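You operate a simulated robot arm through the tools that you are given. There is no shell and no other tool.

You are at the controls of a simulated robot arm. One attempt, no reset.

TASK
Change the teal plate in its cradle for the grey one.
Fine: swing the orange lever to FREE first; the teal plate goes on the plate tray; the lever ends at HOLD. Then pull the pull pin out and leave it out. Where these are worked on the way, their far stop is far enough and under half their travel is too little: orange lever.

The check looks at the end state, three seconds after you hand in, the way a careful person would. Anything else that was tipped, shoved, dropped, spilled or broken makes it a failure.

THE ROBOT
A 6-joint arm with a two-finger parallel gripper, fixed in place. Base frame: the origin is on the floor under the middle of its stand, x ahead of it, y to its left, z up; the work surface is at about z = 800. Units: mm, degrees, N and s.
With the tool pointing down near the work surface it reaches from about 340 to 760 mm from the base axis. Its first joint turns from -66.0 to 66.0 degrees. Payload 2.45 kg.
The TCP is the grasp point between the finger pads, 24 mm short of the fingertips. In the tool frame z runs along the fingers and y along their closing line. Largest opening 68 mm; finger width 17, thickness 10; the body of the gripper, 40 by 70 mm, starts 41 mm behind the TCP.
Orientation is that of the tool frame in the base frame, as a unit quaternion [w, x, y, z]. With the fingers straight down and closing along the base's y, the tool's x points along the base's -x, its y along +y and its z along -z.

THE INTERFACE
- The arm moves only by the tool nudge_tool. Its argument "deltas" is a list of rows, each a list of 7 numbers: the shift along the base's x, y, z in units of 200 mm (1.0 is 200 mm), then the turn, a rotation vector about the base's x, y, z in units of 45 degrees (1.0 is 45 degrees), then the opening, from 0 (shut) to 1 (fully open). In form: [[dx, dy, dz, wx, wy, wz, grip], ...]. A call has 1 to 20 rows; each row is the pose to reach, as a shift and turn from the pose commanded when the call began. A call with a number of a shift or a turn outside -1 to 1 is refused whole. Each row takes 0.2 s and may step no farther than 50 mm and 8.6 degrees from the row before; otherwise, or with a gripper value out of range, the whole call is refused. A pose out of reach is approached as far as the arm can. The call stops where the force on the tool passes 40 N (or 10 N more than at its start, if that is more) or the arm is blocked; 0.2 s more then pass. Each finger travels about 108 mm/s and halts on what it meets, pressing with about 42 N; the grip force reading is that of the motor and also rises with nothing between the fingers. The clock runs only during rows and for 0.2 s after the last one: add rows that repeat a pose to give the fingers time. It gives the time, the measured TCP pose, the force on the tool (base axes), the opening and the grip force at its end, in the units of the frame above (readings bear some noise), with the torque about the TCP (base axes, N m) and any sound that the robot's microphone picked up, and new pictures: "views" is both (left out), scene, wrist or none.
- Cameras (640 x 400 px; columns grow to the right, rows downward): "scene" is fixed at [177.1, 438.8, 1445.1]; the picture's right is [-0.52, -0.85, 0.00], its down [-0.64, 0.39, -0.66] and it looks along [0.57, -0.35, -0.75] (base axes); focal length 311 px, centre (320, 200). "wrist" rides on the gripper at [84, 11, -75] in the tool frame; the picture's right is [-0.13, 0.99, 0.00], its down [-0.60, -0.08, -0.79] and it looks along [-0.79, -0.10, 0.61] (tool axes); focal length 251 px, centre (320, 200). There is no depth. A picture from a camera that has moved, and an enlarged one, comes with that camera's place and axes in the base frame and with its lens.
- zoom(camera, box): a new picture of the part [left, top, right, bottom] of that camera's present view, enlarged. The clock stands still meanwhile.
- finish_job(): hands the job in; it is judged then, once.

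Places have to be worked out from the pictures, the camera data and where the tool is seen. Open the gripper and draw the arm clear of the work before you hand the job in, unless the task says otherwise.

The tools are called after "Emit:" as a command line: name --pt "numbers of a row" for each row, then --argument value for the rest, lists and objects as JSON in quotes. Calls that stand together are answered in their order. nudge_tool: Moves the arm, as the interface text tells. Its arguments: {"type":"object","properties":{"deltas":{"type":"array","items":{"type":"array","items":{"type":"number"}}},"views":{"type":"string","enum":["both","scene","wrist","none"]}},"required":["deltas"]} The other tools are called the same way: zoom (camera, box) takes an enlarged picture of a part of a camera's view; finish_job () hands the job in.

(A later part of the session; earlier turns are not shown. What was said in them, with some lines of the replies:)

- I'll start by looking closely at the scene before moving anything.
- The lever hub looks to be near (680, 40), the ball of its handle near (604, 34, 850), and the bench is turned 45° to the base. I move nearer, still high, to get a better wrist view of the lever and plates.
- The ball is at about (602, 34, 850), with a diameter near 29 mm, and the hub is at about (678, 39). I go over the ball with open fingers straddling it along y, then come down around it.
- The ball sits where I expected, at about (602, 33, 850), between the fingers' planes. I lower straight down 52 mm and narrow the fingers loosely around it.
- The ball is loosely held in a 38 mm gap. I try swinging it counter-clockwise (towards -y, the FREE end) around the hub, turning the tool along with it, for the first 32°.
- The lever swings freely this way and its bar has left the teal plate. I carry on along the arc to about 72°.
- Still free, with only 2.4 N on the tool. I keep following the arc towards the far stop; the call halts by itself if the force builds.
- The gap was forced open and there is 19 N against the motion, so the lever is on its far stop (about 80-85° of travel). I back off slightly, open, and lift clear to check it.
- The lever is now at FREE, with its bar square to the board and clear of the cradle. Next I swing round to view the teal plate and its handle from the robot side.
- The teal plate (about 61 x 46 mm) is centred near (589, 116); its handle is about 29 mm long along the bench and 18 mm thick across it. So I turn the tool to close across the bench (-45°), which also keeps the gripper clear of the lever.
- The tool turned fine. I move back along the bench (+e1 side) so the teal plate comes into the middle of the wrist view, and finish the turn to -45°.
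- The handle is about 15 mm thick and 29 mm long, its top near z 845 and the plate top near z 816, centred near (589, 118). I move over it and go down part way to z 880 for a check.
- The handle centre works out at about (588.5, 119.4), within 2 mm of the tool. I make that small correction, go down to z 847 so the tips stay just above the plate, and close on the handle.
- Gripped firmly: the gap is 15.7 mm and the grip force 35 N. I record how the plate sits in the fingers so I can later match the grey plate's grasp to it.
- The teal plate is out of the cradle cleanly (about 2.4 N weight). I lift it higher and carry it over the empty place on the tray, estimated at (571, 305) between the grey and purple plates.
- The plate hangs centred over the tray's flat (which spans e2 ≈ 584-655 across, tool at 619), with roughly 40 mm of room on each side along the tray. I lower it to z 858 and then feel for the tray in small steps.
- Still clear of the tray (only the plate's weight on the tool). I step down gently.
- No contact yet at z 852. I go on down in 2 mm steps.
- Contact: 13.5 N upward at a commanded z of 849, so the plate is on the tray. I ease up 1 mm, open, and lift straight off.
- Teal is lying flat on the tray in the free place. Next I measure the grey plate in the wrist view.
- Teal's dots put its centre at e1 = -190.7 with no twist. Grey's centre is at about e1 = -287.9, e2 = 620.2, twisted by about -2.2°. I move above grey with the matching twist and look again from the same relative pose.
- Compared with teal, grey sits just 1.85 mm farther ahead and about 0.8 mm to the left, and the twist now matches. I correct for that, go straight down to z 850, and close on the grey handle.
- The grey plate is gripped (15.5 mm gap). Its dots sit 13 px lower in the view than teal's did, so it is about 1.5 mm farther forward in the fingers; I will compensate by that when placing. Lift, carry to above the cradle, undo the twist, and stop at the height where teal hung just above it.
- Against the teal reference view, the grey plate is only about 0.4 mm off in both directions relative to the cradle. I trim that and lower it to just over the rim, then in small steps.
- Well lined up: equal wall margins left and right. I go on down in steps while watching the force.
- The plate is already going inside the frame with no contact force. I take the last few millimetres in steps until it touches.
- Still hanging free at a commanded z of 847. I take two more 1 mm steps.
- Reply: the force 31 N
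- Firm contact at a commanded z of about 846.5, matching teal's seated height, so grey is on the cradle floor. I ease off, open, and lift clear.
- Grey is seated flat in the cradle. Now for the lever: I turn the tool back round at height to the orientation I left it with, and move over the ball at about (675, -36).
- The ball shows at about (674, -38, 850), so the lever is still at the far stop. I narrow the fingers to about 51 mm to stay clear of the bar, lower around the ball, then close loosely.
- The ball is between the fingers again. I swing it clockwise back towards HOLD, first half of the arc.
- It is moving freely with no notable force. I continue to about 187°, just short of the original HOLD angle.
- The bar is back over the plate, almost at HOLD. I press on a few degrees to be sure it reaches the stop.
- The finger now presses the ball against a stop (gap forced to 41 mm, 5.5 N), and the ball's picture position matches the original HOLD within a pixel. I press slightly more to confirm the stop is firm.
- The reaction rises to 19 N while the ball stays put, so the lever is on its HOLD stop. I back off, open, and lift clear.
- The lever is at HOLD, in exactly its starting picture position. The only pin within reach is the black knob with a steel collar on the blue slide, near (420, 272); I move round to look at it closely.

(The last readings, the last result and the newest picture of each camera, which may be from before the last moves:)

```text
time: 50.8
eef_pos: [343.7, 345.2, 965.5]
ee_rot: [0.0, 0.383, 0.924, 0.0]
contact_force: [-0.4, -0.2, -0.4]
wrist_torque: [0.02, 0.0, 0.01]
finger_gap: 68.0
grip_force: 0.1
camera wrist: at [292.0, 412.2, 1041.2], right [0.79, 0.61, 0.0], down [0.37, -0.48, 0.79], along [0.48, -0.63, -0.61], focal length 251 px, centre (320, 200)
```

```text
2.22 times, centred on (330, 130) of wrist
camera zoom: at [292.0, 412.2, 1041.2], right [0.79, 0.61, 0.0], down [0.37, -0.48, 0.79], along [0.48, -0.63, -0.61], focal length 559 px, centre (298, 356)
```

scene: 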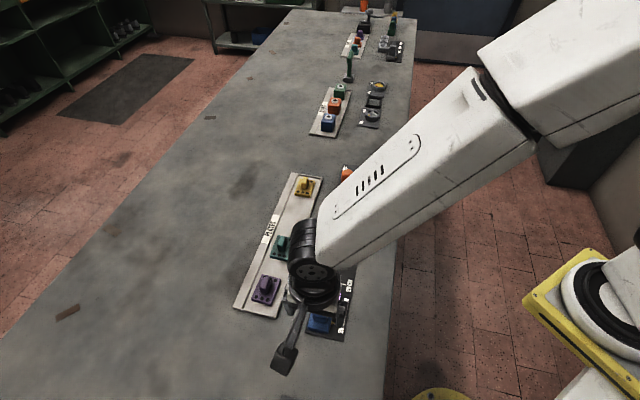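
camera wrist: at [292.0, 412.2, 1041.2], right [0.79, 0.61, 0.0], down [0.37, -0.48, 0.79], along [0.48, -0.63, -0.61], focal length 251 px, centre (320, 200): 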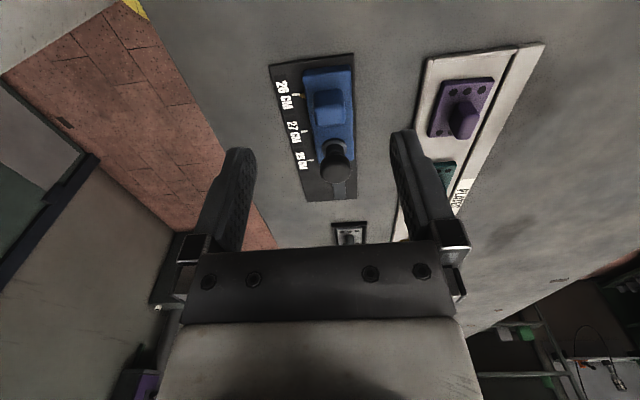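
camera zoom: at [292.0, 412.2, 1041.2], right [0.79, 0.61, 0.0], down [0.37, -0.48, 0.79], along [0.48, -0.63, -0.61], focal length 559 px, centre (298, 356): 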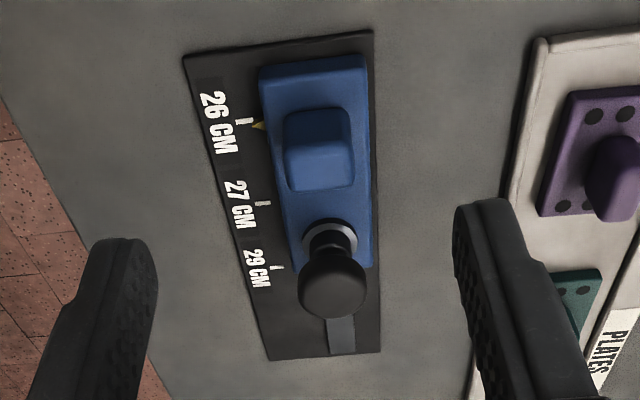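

The knob head is about 32 mm across, centred near (423, 270, 855), above a steel collar at about z 822 on the blue carriage. I move above it with the fingers closing across the slide, stopping at z 915 to check.

Emit:
nudge_tool --pt "0.13 -0.125 0 0 0 0 1" --pt "0.26 -0.25 0 0 0 0 1" --pt "0.39 -0.375 0 0 0 0 1" --pt "0.39 -0.375 -0.15 0 0 0 1" --pt "0.39 -0.375 -0.25 0 0 0 1" --pt "0.39 -0.375 -0.25 0 0 0 1" --views "both"

Emit:
zoom --camera "wrist" --box '[220, 0, 440, 180]'

```text
time: 52.2
eef_pos: [421.9, 270.5, 914.4]
ee_rot: [0.0, 0.383, 0.924, -0.001]
contact_force: [1.0, -0.3, 0.6]
wrist_torque: [0.0, 0.02, -0.04]
finger_gap: 68.0
grip_force: 0.2
camera wrist: at [370.7, 336.4, 991.2], right [0.79, 0.61, 0.0], down [0.37, -0.48, 0.79], along [0.48, -0.63, -0.61], focal length 251 px, centre (320, 200)
```

scene: 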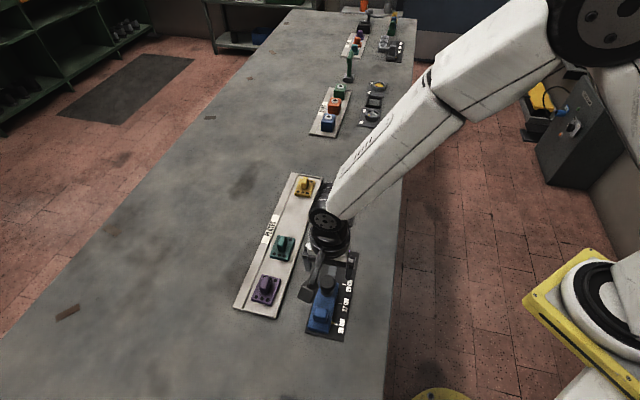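
wrist: 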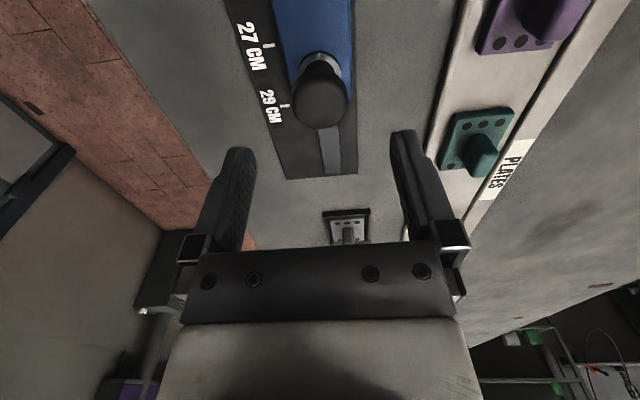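

```text
2.22 times, centred on (330, 90) of wrist
camera zoom: at [370.7, 336.4, 991.2], right [0.79, 0.61, 0.0], down [0.37, -0.48, 0.79], along [0.48, -0.63, -0.61], focal length 559 px, centre (298, 444)
```

zoom: 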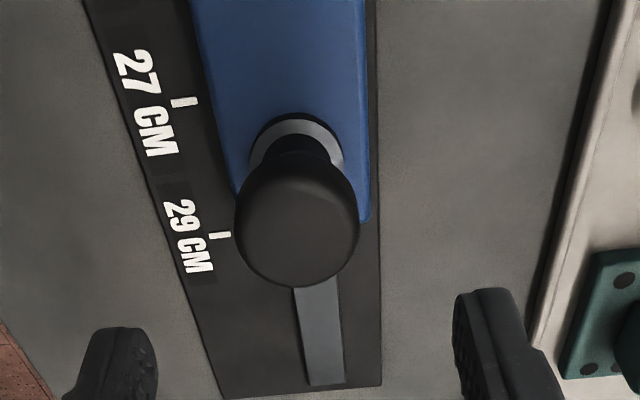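

Tool and knob line up within 1 mm. I lower to z 857 and look before closing.

Emit:
nudge_tool --pt "0 0 -0.12 0 0 0 1" --pt "0 0 -0.22 0 0 0 1" --pt "0 0 -0.29 0 0 0 1" --pt "0 0 -0.29 0 0 0 1" --views "both"

Emit:
zoom --camera "wrist" --box '[220, 60, 420, 240]'

Emit:
zoom --camera "scene" --box '[280, 235, 400, 345]'

```text
time: 53.2
eef_pos: [421.4, 270.3, 856.9]
ee_rot: [0.001, 0.382, 0.924, 0.0]
contact_force: [0.1, -0.1, 0.2]
wrist_torque: [-0.03, -0.01, 0.03]
finger_gap: 68.1
grip_force: 0.1
camera wrist: at [370.2, 336.7, 934.1], right [0.79, 0.61, 0.0], down [0.37, -0.48, 0.79], along [0.48, -0.63, -0.61], focal length 251 px, centre (320, 200)
```

scene: 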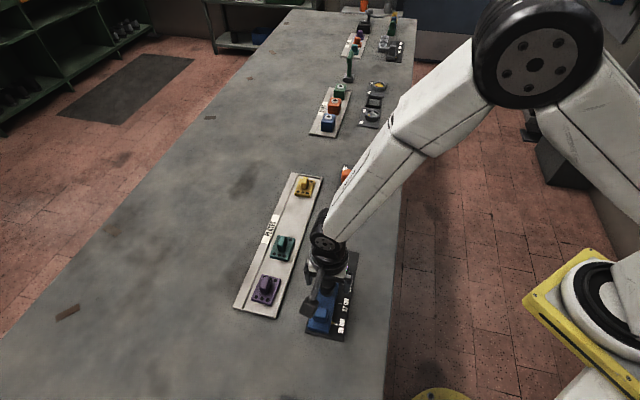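
wrist: 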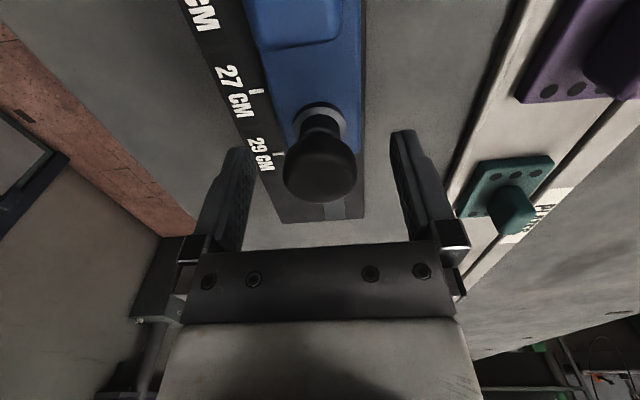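

```text
2.22 times, centred on (320, 150) of wrist
camera zoom: at [370.2, 336.7, 934.1], right [0.79, 0.61, 0.0], down [0.37, -0.48, 0.79], along [0.48, -0.63, -0.61], focal length 559 px, centre (320, 311)
```

zoom: 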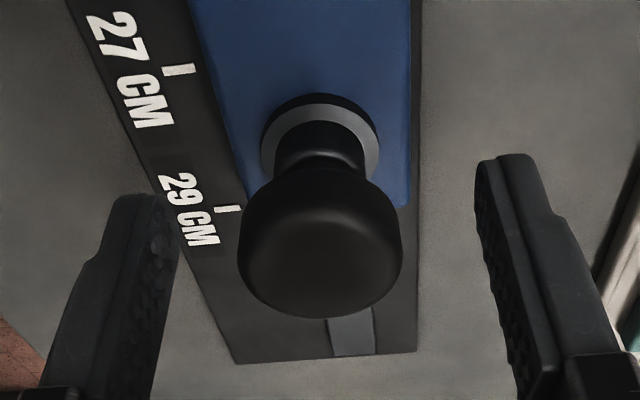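

```text
3.64 times, centred on (340, 290) of scene
camera zoom: at [177.1, 438.8, 1445.1], right [-0.52, -0.85, 0.0], down [-0.64, 0.39, -0.66], along [0.57, -0.35, -0.75], focal length 1130 px, centre (247, -127)
```

zoom: 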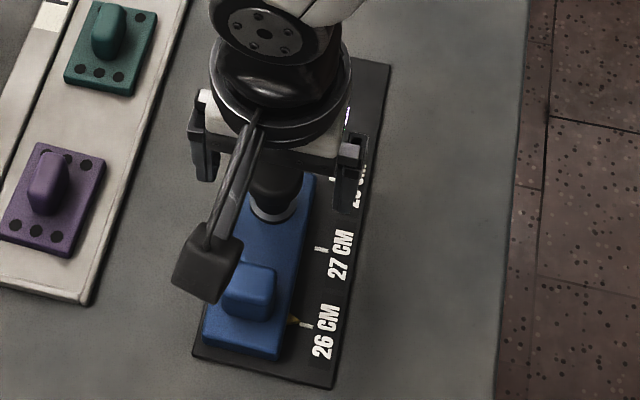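

The head spans roughly z 846-864 and is centred between the fingers. I lower 2 mm more and close on it.

Emit:
nudge_tool --pt "0 0 -0.01 0 0 0 0.7" --pt "0 0 -0.01 0 0 0 0.4" --pt "0 0 -0.01 0 0 0 0" --pt "0 0 -0.01 0 0 0 0" --views "wrist"

```text
time: 54.2
eef_pos: [423.3, 270.7, 856.9]
ee_rot: [0.0, 0.383, 0.924, 0.0]
contact_force: [1.7, 1.0, -2.1]
wrist_torque: [0.0, -0.03, 0.0]
finger_gap: 31.7
grip_force: 44.6
camera wrist: at [370.5, 336.7, 932.0], right [0.79, 0.61, 0.0], down [0.37, -0.48, 0.79], along [0.48, -0.63, -0.61], focal length 251 px, centre (320, 200)
```

wrist: 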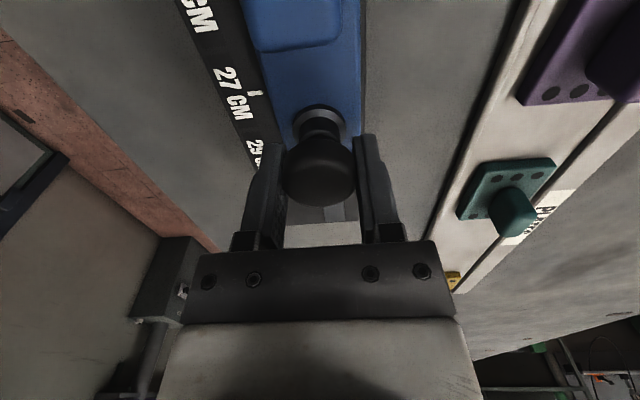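

The knob is gripped (gap 31.7 mm, 45 N). I pull straight up in small steps and watch the force.

Emit:
nudge_tool --pt "0 0 0.01 0 0 0 0" --pt "0 0 0.02 0 0 0 0" --pt "0 0 0.02 0 0 0 0" --views "wrist"

Emit:
zoom --camera "wrist" --box '[240, 60, 400, 220]'

```text
time: 55.0
eef_pos: [422.5, 270.3, 860.5]
ee_rot: [0.0, 0.382, 0.924, 0.0]
contact_force: [4.0, 5.0, -6.2]
wrist_torque: [0.03, -0.02, -0.02]
finger_gap: 32.0
grip_force: 44.7
camera wrist: at [370.5, 336.7, 935.6], right [0.79, 0.61, 0.0], down [0.37, -0.48, 0.79], along [0.48, -0.63, -0.61], focal length 251 px, centre (320, 200)
```

wrist: 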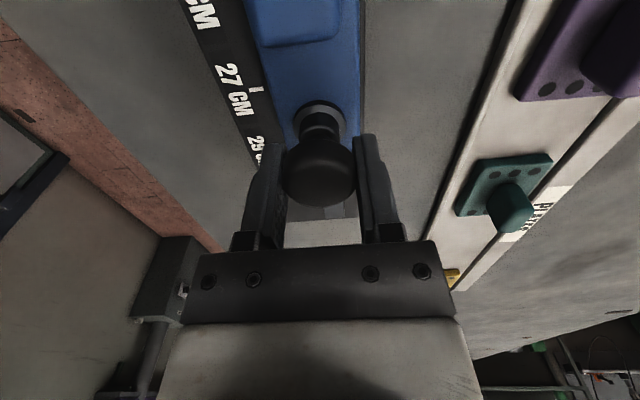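

```text
2.50 times, centred on (320, 140) of wrist
camera zoom: at [370.5, 336.7, 935.6], right [0.79, 0.61, 0.0], down [0.37, -0.48, 0.79], along [0.48, -0.63, -0.61], focal length 629 px, centre (320, 350)
```

zoom: 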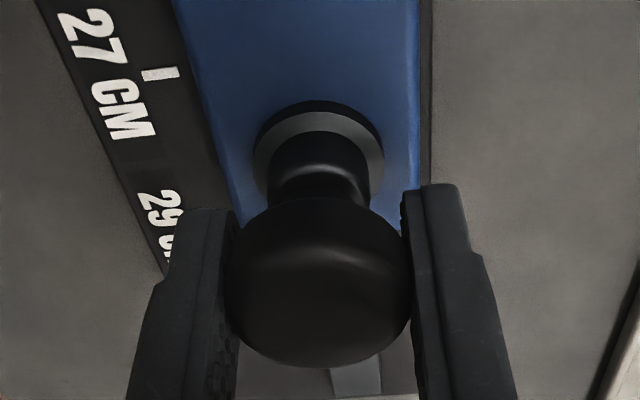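

The knob is rising with the fingers (collar dropping away) against about 6 N. I pull further.

Emit:
nudge_tool --pt "0 0 0.01 0 0 0 0" --pt "0 0 0.02 0 0 0 0" --pt "0 0 0.03 0 0 0 0" --pt "0 0 0.03 0 0 0 0" --views "wrist"

Emit:
zoom --camera "wrist" --box '[240, 60, 400, 220]'

```text
time: 56.0
eef_pos: [423.1, 270.1, 865.4]
ee_rot: [0.0, 0.382, 0.924, 0.0]
contact_force: [4.0, 5.0, -1.9]
wrist_torque: [0.04, 0.03, 0.02]
finger_gap: 31.7
grip_force: 45.4
camera wrist: at [370.7, 336.5, 941.8], right [0.79, 0.61, 0.0], down [0.37, -0.48, 0.79], along [0.48, -0.63, -0.61], focal length 251 px, centre (320, 200)
```

wrist: 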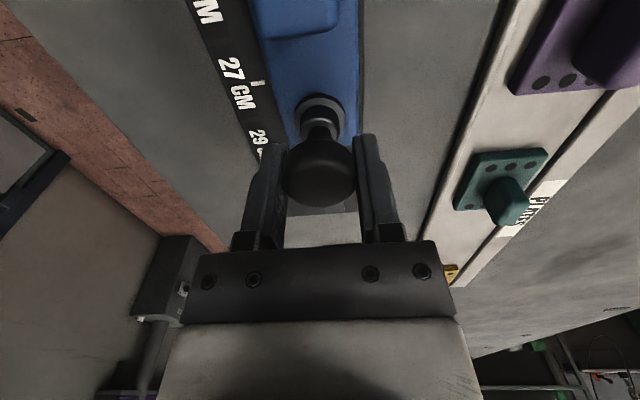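

```text
2.50 times, centred on (320, 140) of wrist
camera zoom: at [370.7, 336.5, 941.8], right [0.79, 0.61, 0.0], down [0.37, -0.48, 0.79], along [0.48, -0.63, -0.61], focal length 629 px, centre (320, 350)
```

zoom: 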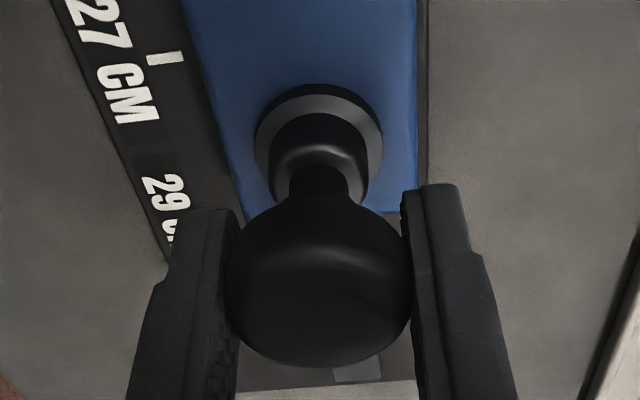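

A thin stem now shows under the knob: it is about 10 mm up and the force has dropped to about 2 N. I keep pulling gently to find whether it has a stop.

Emit:
nudge_tool --pt "0 0 0.01 0 0 0 0" --pt "0 0 0.02 0 0 0 0" --pt "0 0 0.02 0 0 0 0" --views "wrist"

Emit:
zoom --camera "wrist" --box '[240, 60, 400, 220]'

```text
time: 56.8
eef_pos: [421.9, 270.2, 869.1]
ee_rot: [0.0, 0.383, 0.924, -0.001]
contact_force: [4.5, 3.3, 0.3]
wrist_torque: [-0.03, -0.03, -0.05]
finger_gap: 31.6
grip_force: 44.8
camera wrist: at [370.7, 336.6, 945.7], right [0.79, 0.61, 0.0], down [0.37, -0.48, 0.79], along [0.48, -0.63, -0.61], focal length 251 px, centre (320, 200)
```

wrist: 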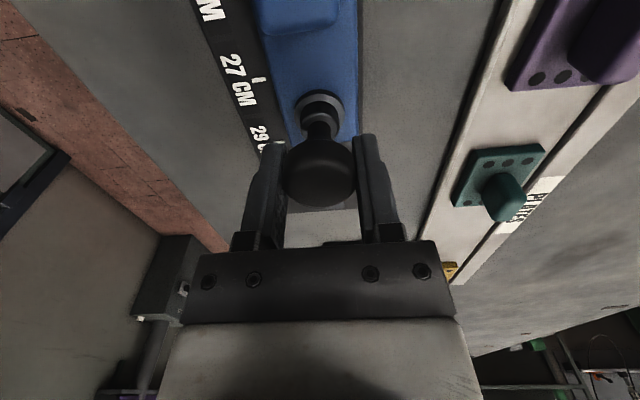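

```text
2.50 times, centred on (320, 140) of wrist
camera zoom: at [370.7, 336.6, 945.7], right [0.79, 0.61, 0.0], down [0.37, -0.48, 0.79], along [0.48, -0.63, -0.61], focal length 629 px, centre (320, 350)
```

zoom: 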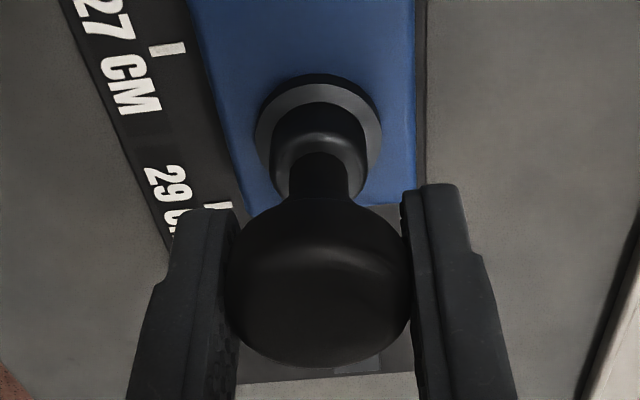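

The vertical force is now about zero and the knob has risen about 14 mm. I take another 4 mm to see if I meet the end stop.

Emit:
nudge_tool --pt "0 0 0.01 0 0 0 0" --pt "0 0 0.02 0 0 0 0" --pt "0 0 0.02 0 0 0 0" --views "wrist"

Emit:
zoom --camera "wrist" --box '[240, 60, 400, 220]'

```text
time: 57.6
eef_pos: [423.2, 269.9, 873.1]
ee_rot: [0.0, 0.383, 0.924, 0.001]
contact_force: [4.2, 3.8, 2.9]
wrist_torque: [0.11, -0.03, -0.01]
finger_gap: 31.8
grip_force: 45.0
camera wrist: at [370.6, 336.6, 949.7], right [0.79, 0.61, 0.0], down [0.37, -0.48, 0.79], along [0.48, -0.63, -0.61], focal length 251 px, centre (320, 200)
```

wrist: 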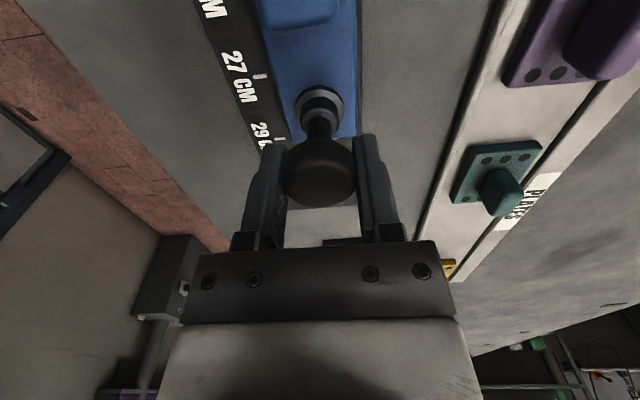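

```text
2.50 times, centred on (320, 140) of wrist
camera zoom: at [370.6, 336.6, 949.7], right [0.79, 0.61, 0.0], down [0.37, -0.48, 0.79], along [0.48, -0.63, -0.61], focal length 629 px, centre (320, 350)
```

zoom: 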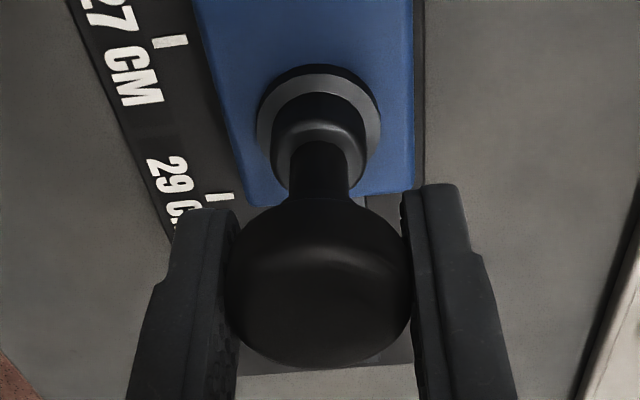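

The force has reversed to about 3 N upward, so the pin has a snap-over that now holds it out. I go on up until the end stop shows.

Emit:
nudge_tool --pt "0 0 0.01 0 0 0 0" --pt "0 0 0.015 0 0 0 0" --pt "0 0 0.015 0 0 0 0" --views "none"

Emit:
nudge_tool --pt "0 0 0.01 0 0 0 0" --pt "0 0 0.015 0 0 0 0" --pt "0 0 0.015 0 0 0 0" --views "wrist"

Emit:
zoom --camera "wrist" --box '[240, 60, 400, 220]'

```text
time: 58.4
eef_pos: [422.8, 269.8, 876.8]
ee_rot: [0.0, 0.383, 0.924, -0.001]
contact_force: [4.9, 6.6, 3.4]
wrist_torque: [0.05, 0.03, -0.02]
finger_gap: 31.6
grip_force: 44.7
```

```text
time: 59.2
eef_pos: [422.9, 270.4, 879.9]
ee_rot: [0.0, 0.383, 0.924, 0.0]
contact_force: [11.8, 10.4, -21.9]
wrist_torque: [0.01, -0.18, 0.01]
finger_gap: 31.8
grip_force: 44.9
camera wrist: at [370.8, 336.6, 954.9], right [0.79, 0.61, 0.0], down [0.37, -0.48, 0.79], along [0.48, -0.63, -0.61], focal length 251 px, centre (320, 200)
```

wrist: 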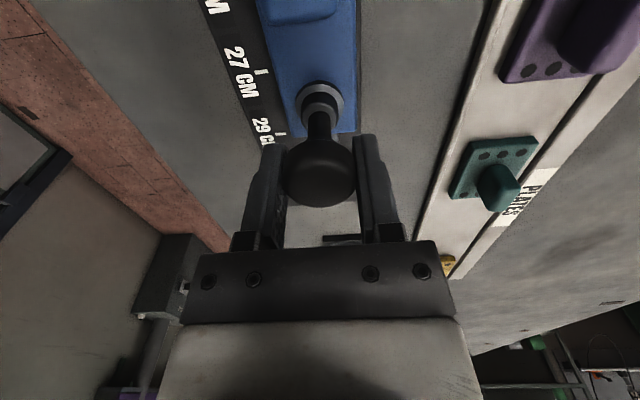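

```text
2.50 times, centred on (320, 140) of wrist
camera zoom: at [370.8, 336.6, 954.9], right [0.79, 0.61, 0.0], down [0.37, -0.48, 0.79], along [0.48, -0.63, -0.61], focal length 629 px, centre (320, 350)
```

zoom: 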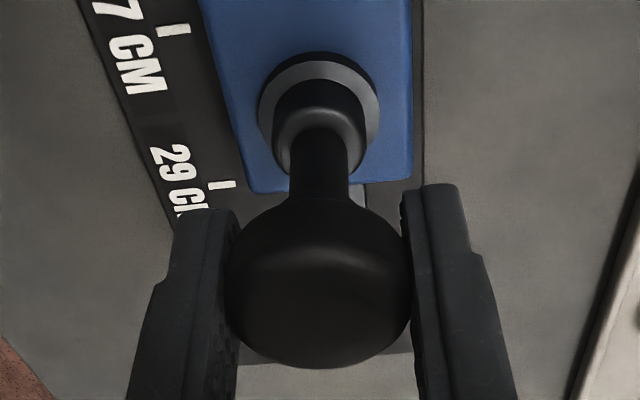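

There is a hard stop at z ≈ 879 (22 N), so the pin is fully out after about 23 mm. I ease down 1.5 mm, open the fingers evenly, and check that it stays out before lifting away.

Emit:
nudge_tool --pt "0 0 -0.0075 0 0 0 0" --pt "0 0 -0.0075 0 0 0 0" --pt "0 0 -0.0075 0 0 0 0.6" --pt "0 0 -0.0075 0 0 0 0.9" --pt "0 0 -0.0075 0 0 0 1" --pt "0 0 -0.0075 0 0 0 1" --views "both"

Emit:
zoom --camera "wrist" --box '[240, 60, 400, 220]'

```text
time: 60.6
eef_pos: [422.4, 269.7, 878.0]
ee_rot: [0.0, 0.383, 0.924, 0.0]
contact_force: [-0.2, -0.8, -0.1]
wrist_torque: [0.0, 0.01, 0.01]
finger_gap: 68.0
grip_force: 0.1
camera wrist: at [370.3, 336.4, 954.2], right [0.79, 0.61, 0.0], down [0.37, -0.48, 0.79], along [0.48, -0.63, -0.61], focal length 251 px, centre (320, 200)
```

scene: 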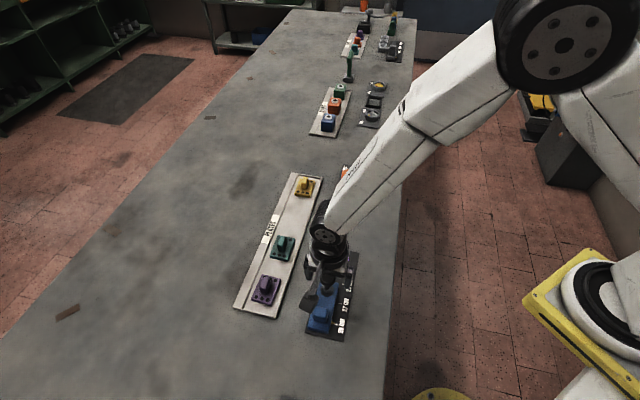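
wrist: 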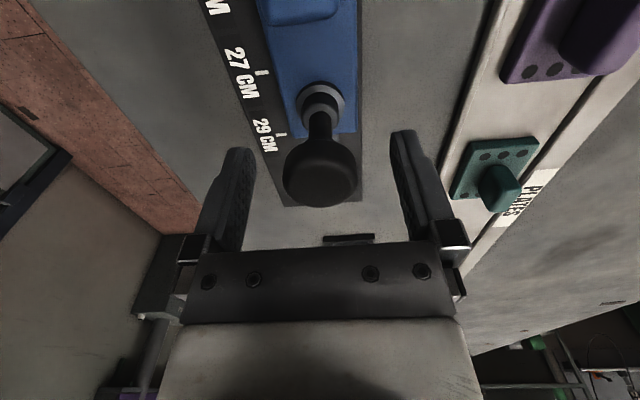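

```text
2.50 times, centred on (320, 140) of wrist
camera zoom: at [370.3, 336.4, 954.2], right [0.79, 0.61, 0.0], down [0.37, -0.48, 0.79], along [0.48, -0.63, -0.61], focal length 629 px, centre (320, 350)
```

zoom: 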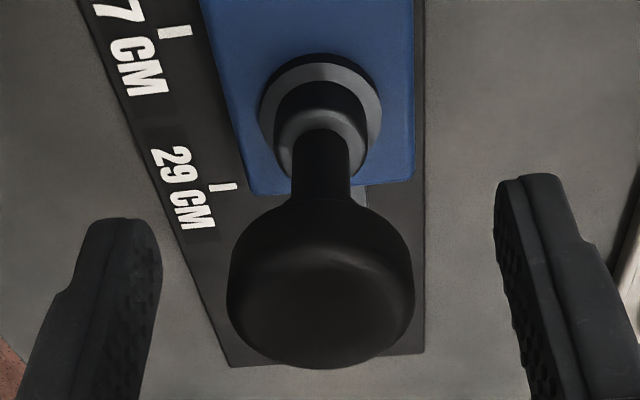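

The pin stays up with the fingers fully open, and the carriage hasn't moved. I lift straight up and draw the arm back, then check everything.

Emit:
nudge_tool --pt "0 0 0.15 0 0 0 1" --pt "0 0 0.35 0 0 0 1" --pt "0 0 0.55 0 0 0 1" --pt "0 0 0.75 0 0 0 1" --pt "0 0 0.9 0 0 0 1" --pt "0 -0.2 0.95 0 0 0 1" --pt "0 -0.4 1.0 0 0 0 1" --pt "0 -0.6 1.0 0 0 0 1" --pt "0 -0.8 1.0 0 0 0 1" --pt "0 -1.0 1.0 0 0 0 1" --views "both"

Emit:
nudge_tool --pt "0 -0.2 0 0 0 0 1" --pt "0 -0.4 0 0 0 0 1" --pt "0 -0.6 0 0 0 0 1" --pt "0 -0.6 0 0 0 0 1" --views "both"

Emit:
zoom --camera "scene" --box '[220, 150, 400, 262]'

Emit:
zoom --camera "scene" --box '[220, 240, 400, 352]'

```text
time: 62.8
eef_pos: [423.0, 70.0, 1078.6]
ee_rot: [-0.001, 0.382, 0.924, 0.0]
contact_force: [0.6, -0.1, 0.2]
wrist_torque: [0.0, -0.02, 0.0]
finger_gap: 67.9
grip_force: 0.0
camera wrist: at [370.4, 136.3, 1154.6], right [0.79, 0.61, 0.0], down [0.37, -0.48, 0.79], along [0.48, -0.63, -0.61], focal length 251 px, centre (320, 200)
```

scene: 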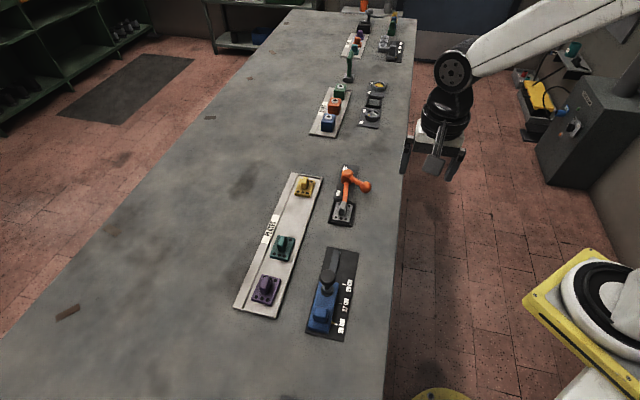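
wrist: 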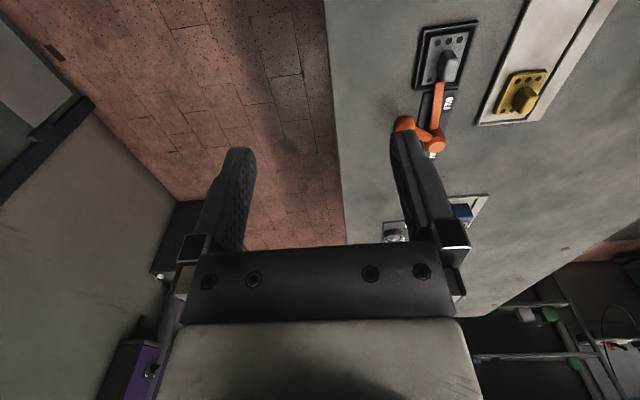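

```text
time: 63.8
eef_pos: [422.6, -49.7, 1077.8]
ee_rot: [0.0, 0.383, 0.924, 0.0]
contact_force: [-0.3, 0.1, -0.2]
wrist_torque: [-0.01, 0.0, 0.02]
finger_gap: 68.1
grip_force: 0.0
camera wrist: at [369.9, 16.4, 1153.8], right [0.79, 0.61, 0.0], down [0.37, -0.48, 0.79], along [0.48, -0.63, -0.61], focal length 251 px, centre (320, 200)
```

scene: 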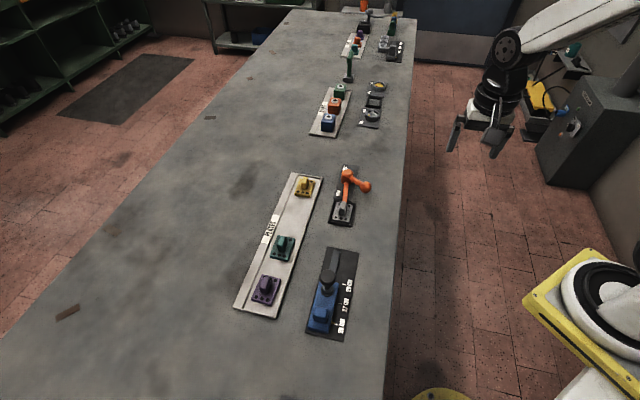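
wrist: 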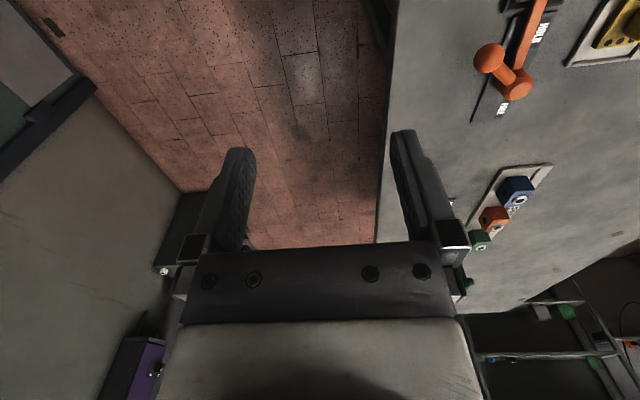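

```text
3.56 times, centred on (310, 206) of scene
camera zoom: at [177.1, 438.8, 1445.1], right [-0.52, -0.85, 0.0], down [-0.64, 0.39, -0.66], along [0.57, -0.35, -0.75], focal length 1105 px, centre (356, 179)
```

zoom: 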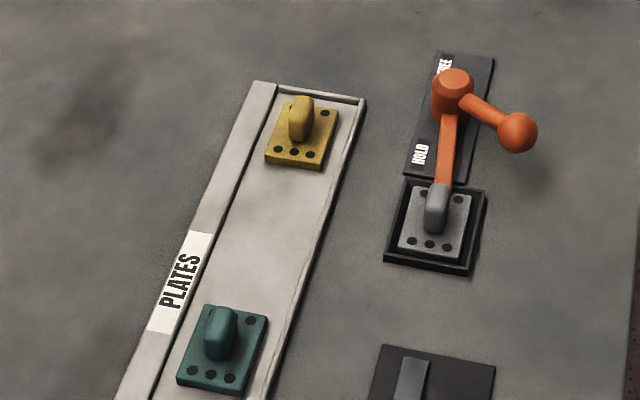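

```text
3.56 times, centred on (310, 296) of scene
camera zoom: at [177.1, 438.8, 1445.1], right [-0.52, -0.85, 0.0], down [-0.64, 0.39, -0.66], along [0.57, -0.35, -0.75], focal length 1105 px, centre (356, -141)
```

zoom: 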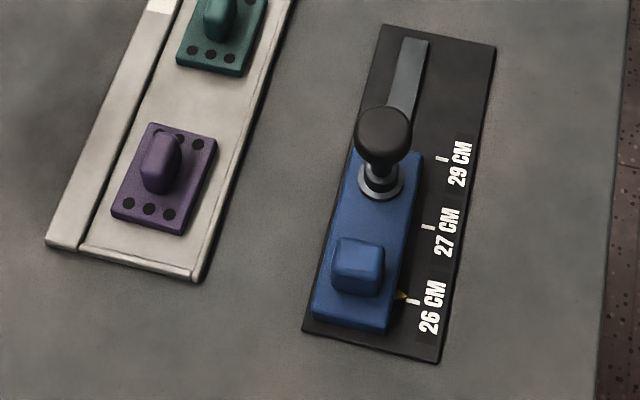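

Everything checks out in the last pictures:
- Grey is seated in the cradle.
- The lever is back in its exact starting HOLD position.
- Teal lies flat on the tray.
- Yellow and purple haven't moved.
- The pin stands out, with the slide still at 26 cm.

The gripper is open and clear of the work, so I hand in.

Emit:
finish_job

```text
The job is handed in.
```

I changed the plates as asked and handed the job in; I haven't seen the result of the check. The last pictures before handing in showed:

- **Plates:** the grey plate is seated in the cradle. The teal plate lies flat on the plate tray, between the purple plate and the spot the grey one came from.
- **Lever:** I swung the orange lever to its far stop at FREE before touching the plates. It ended against its stop at HOLD, in the same place in the picture as at the start.
- **Pull pin:** I took this to be the black knob on the blue slide, the only pin within reach. It is pulled out to its stop, about 23 mm, and stayed out after I let go. The slide still reads 26 cm.
- **Everything else:** the yellow and purple plates had not moved, and nothing was tipped or dropped. The gripper is open and the arm is clear of the bench.
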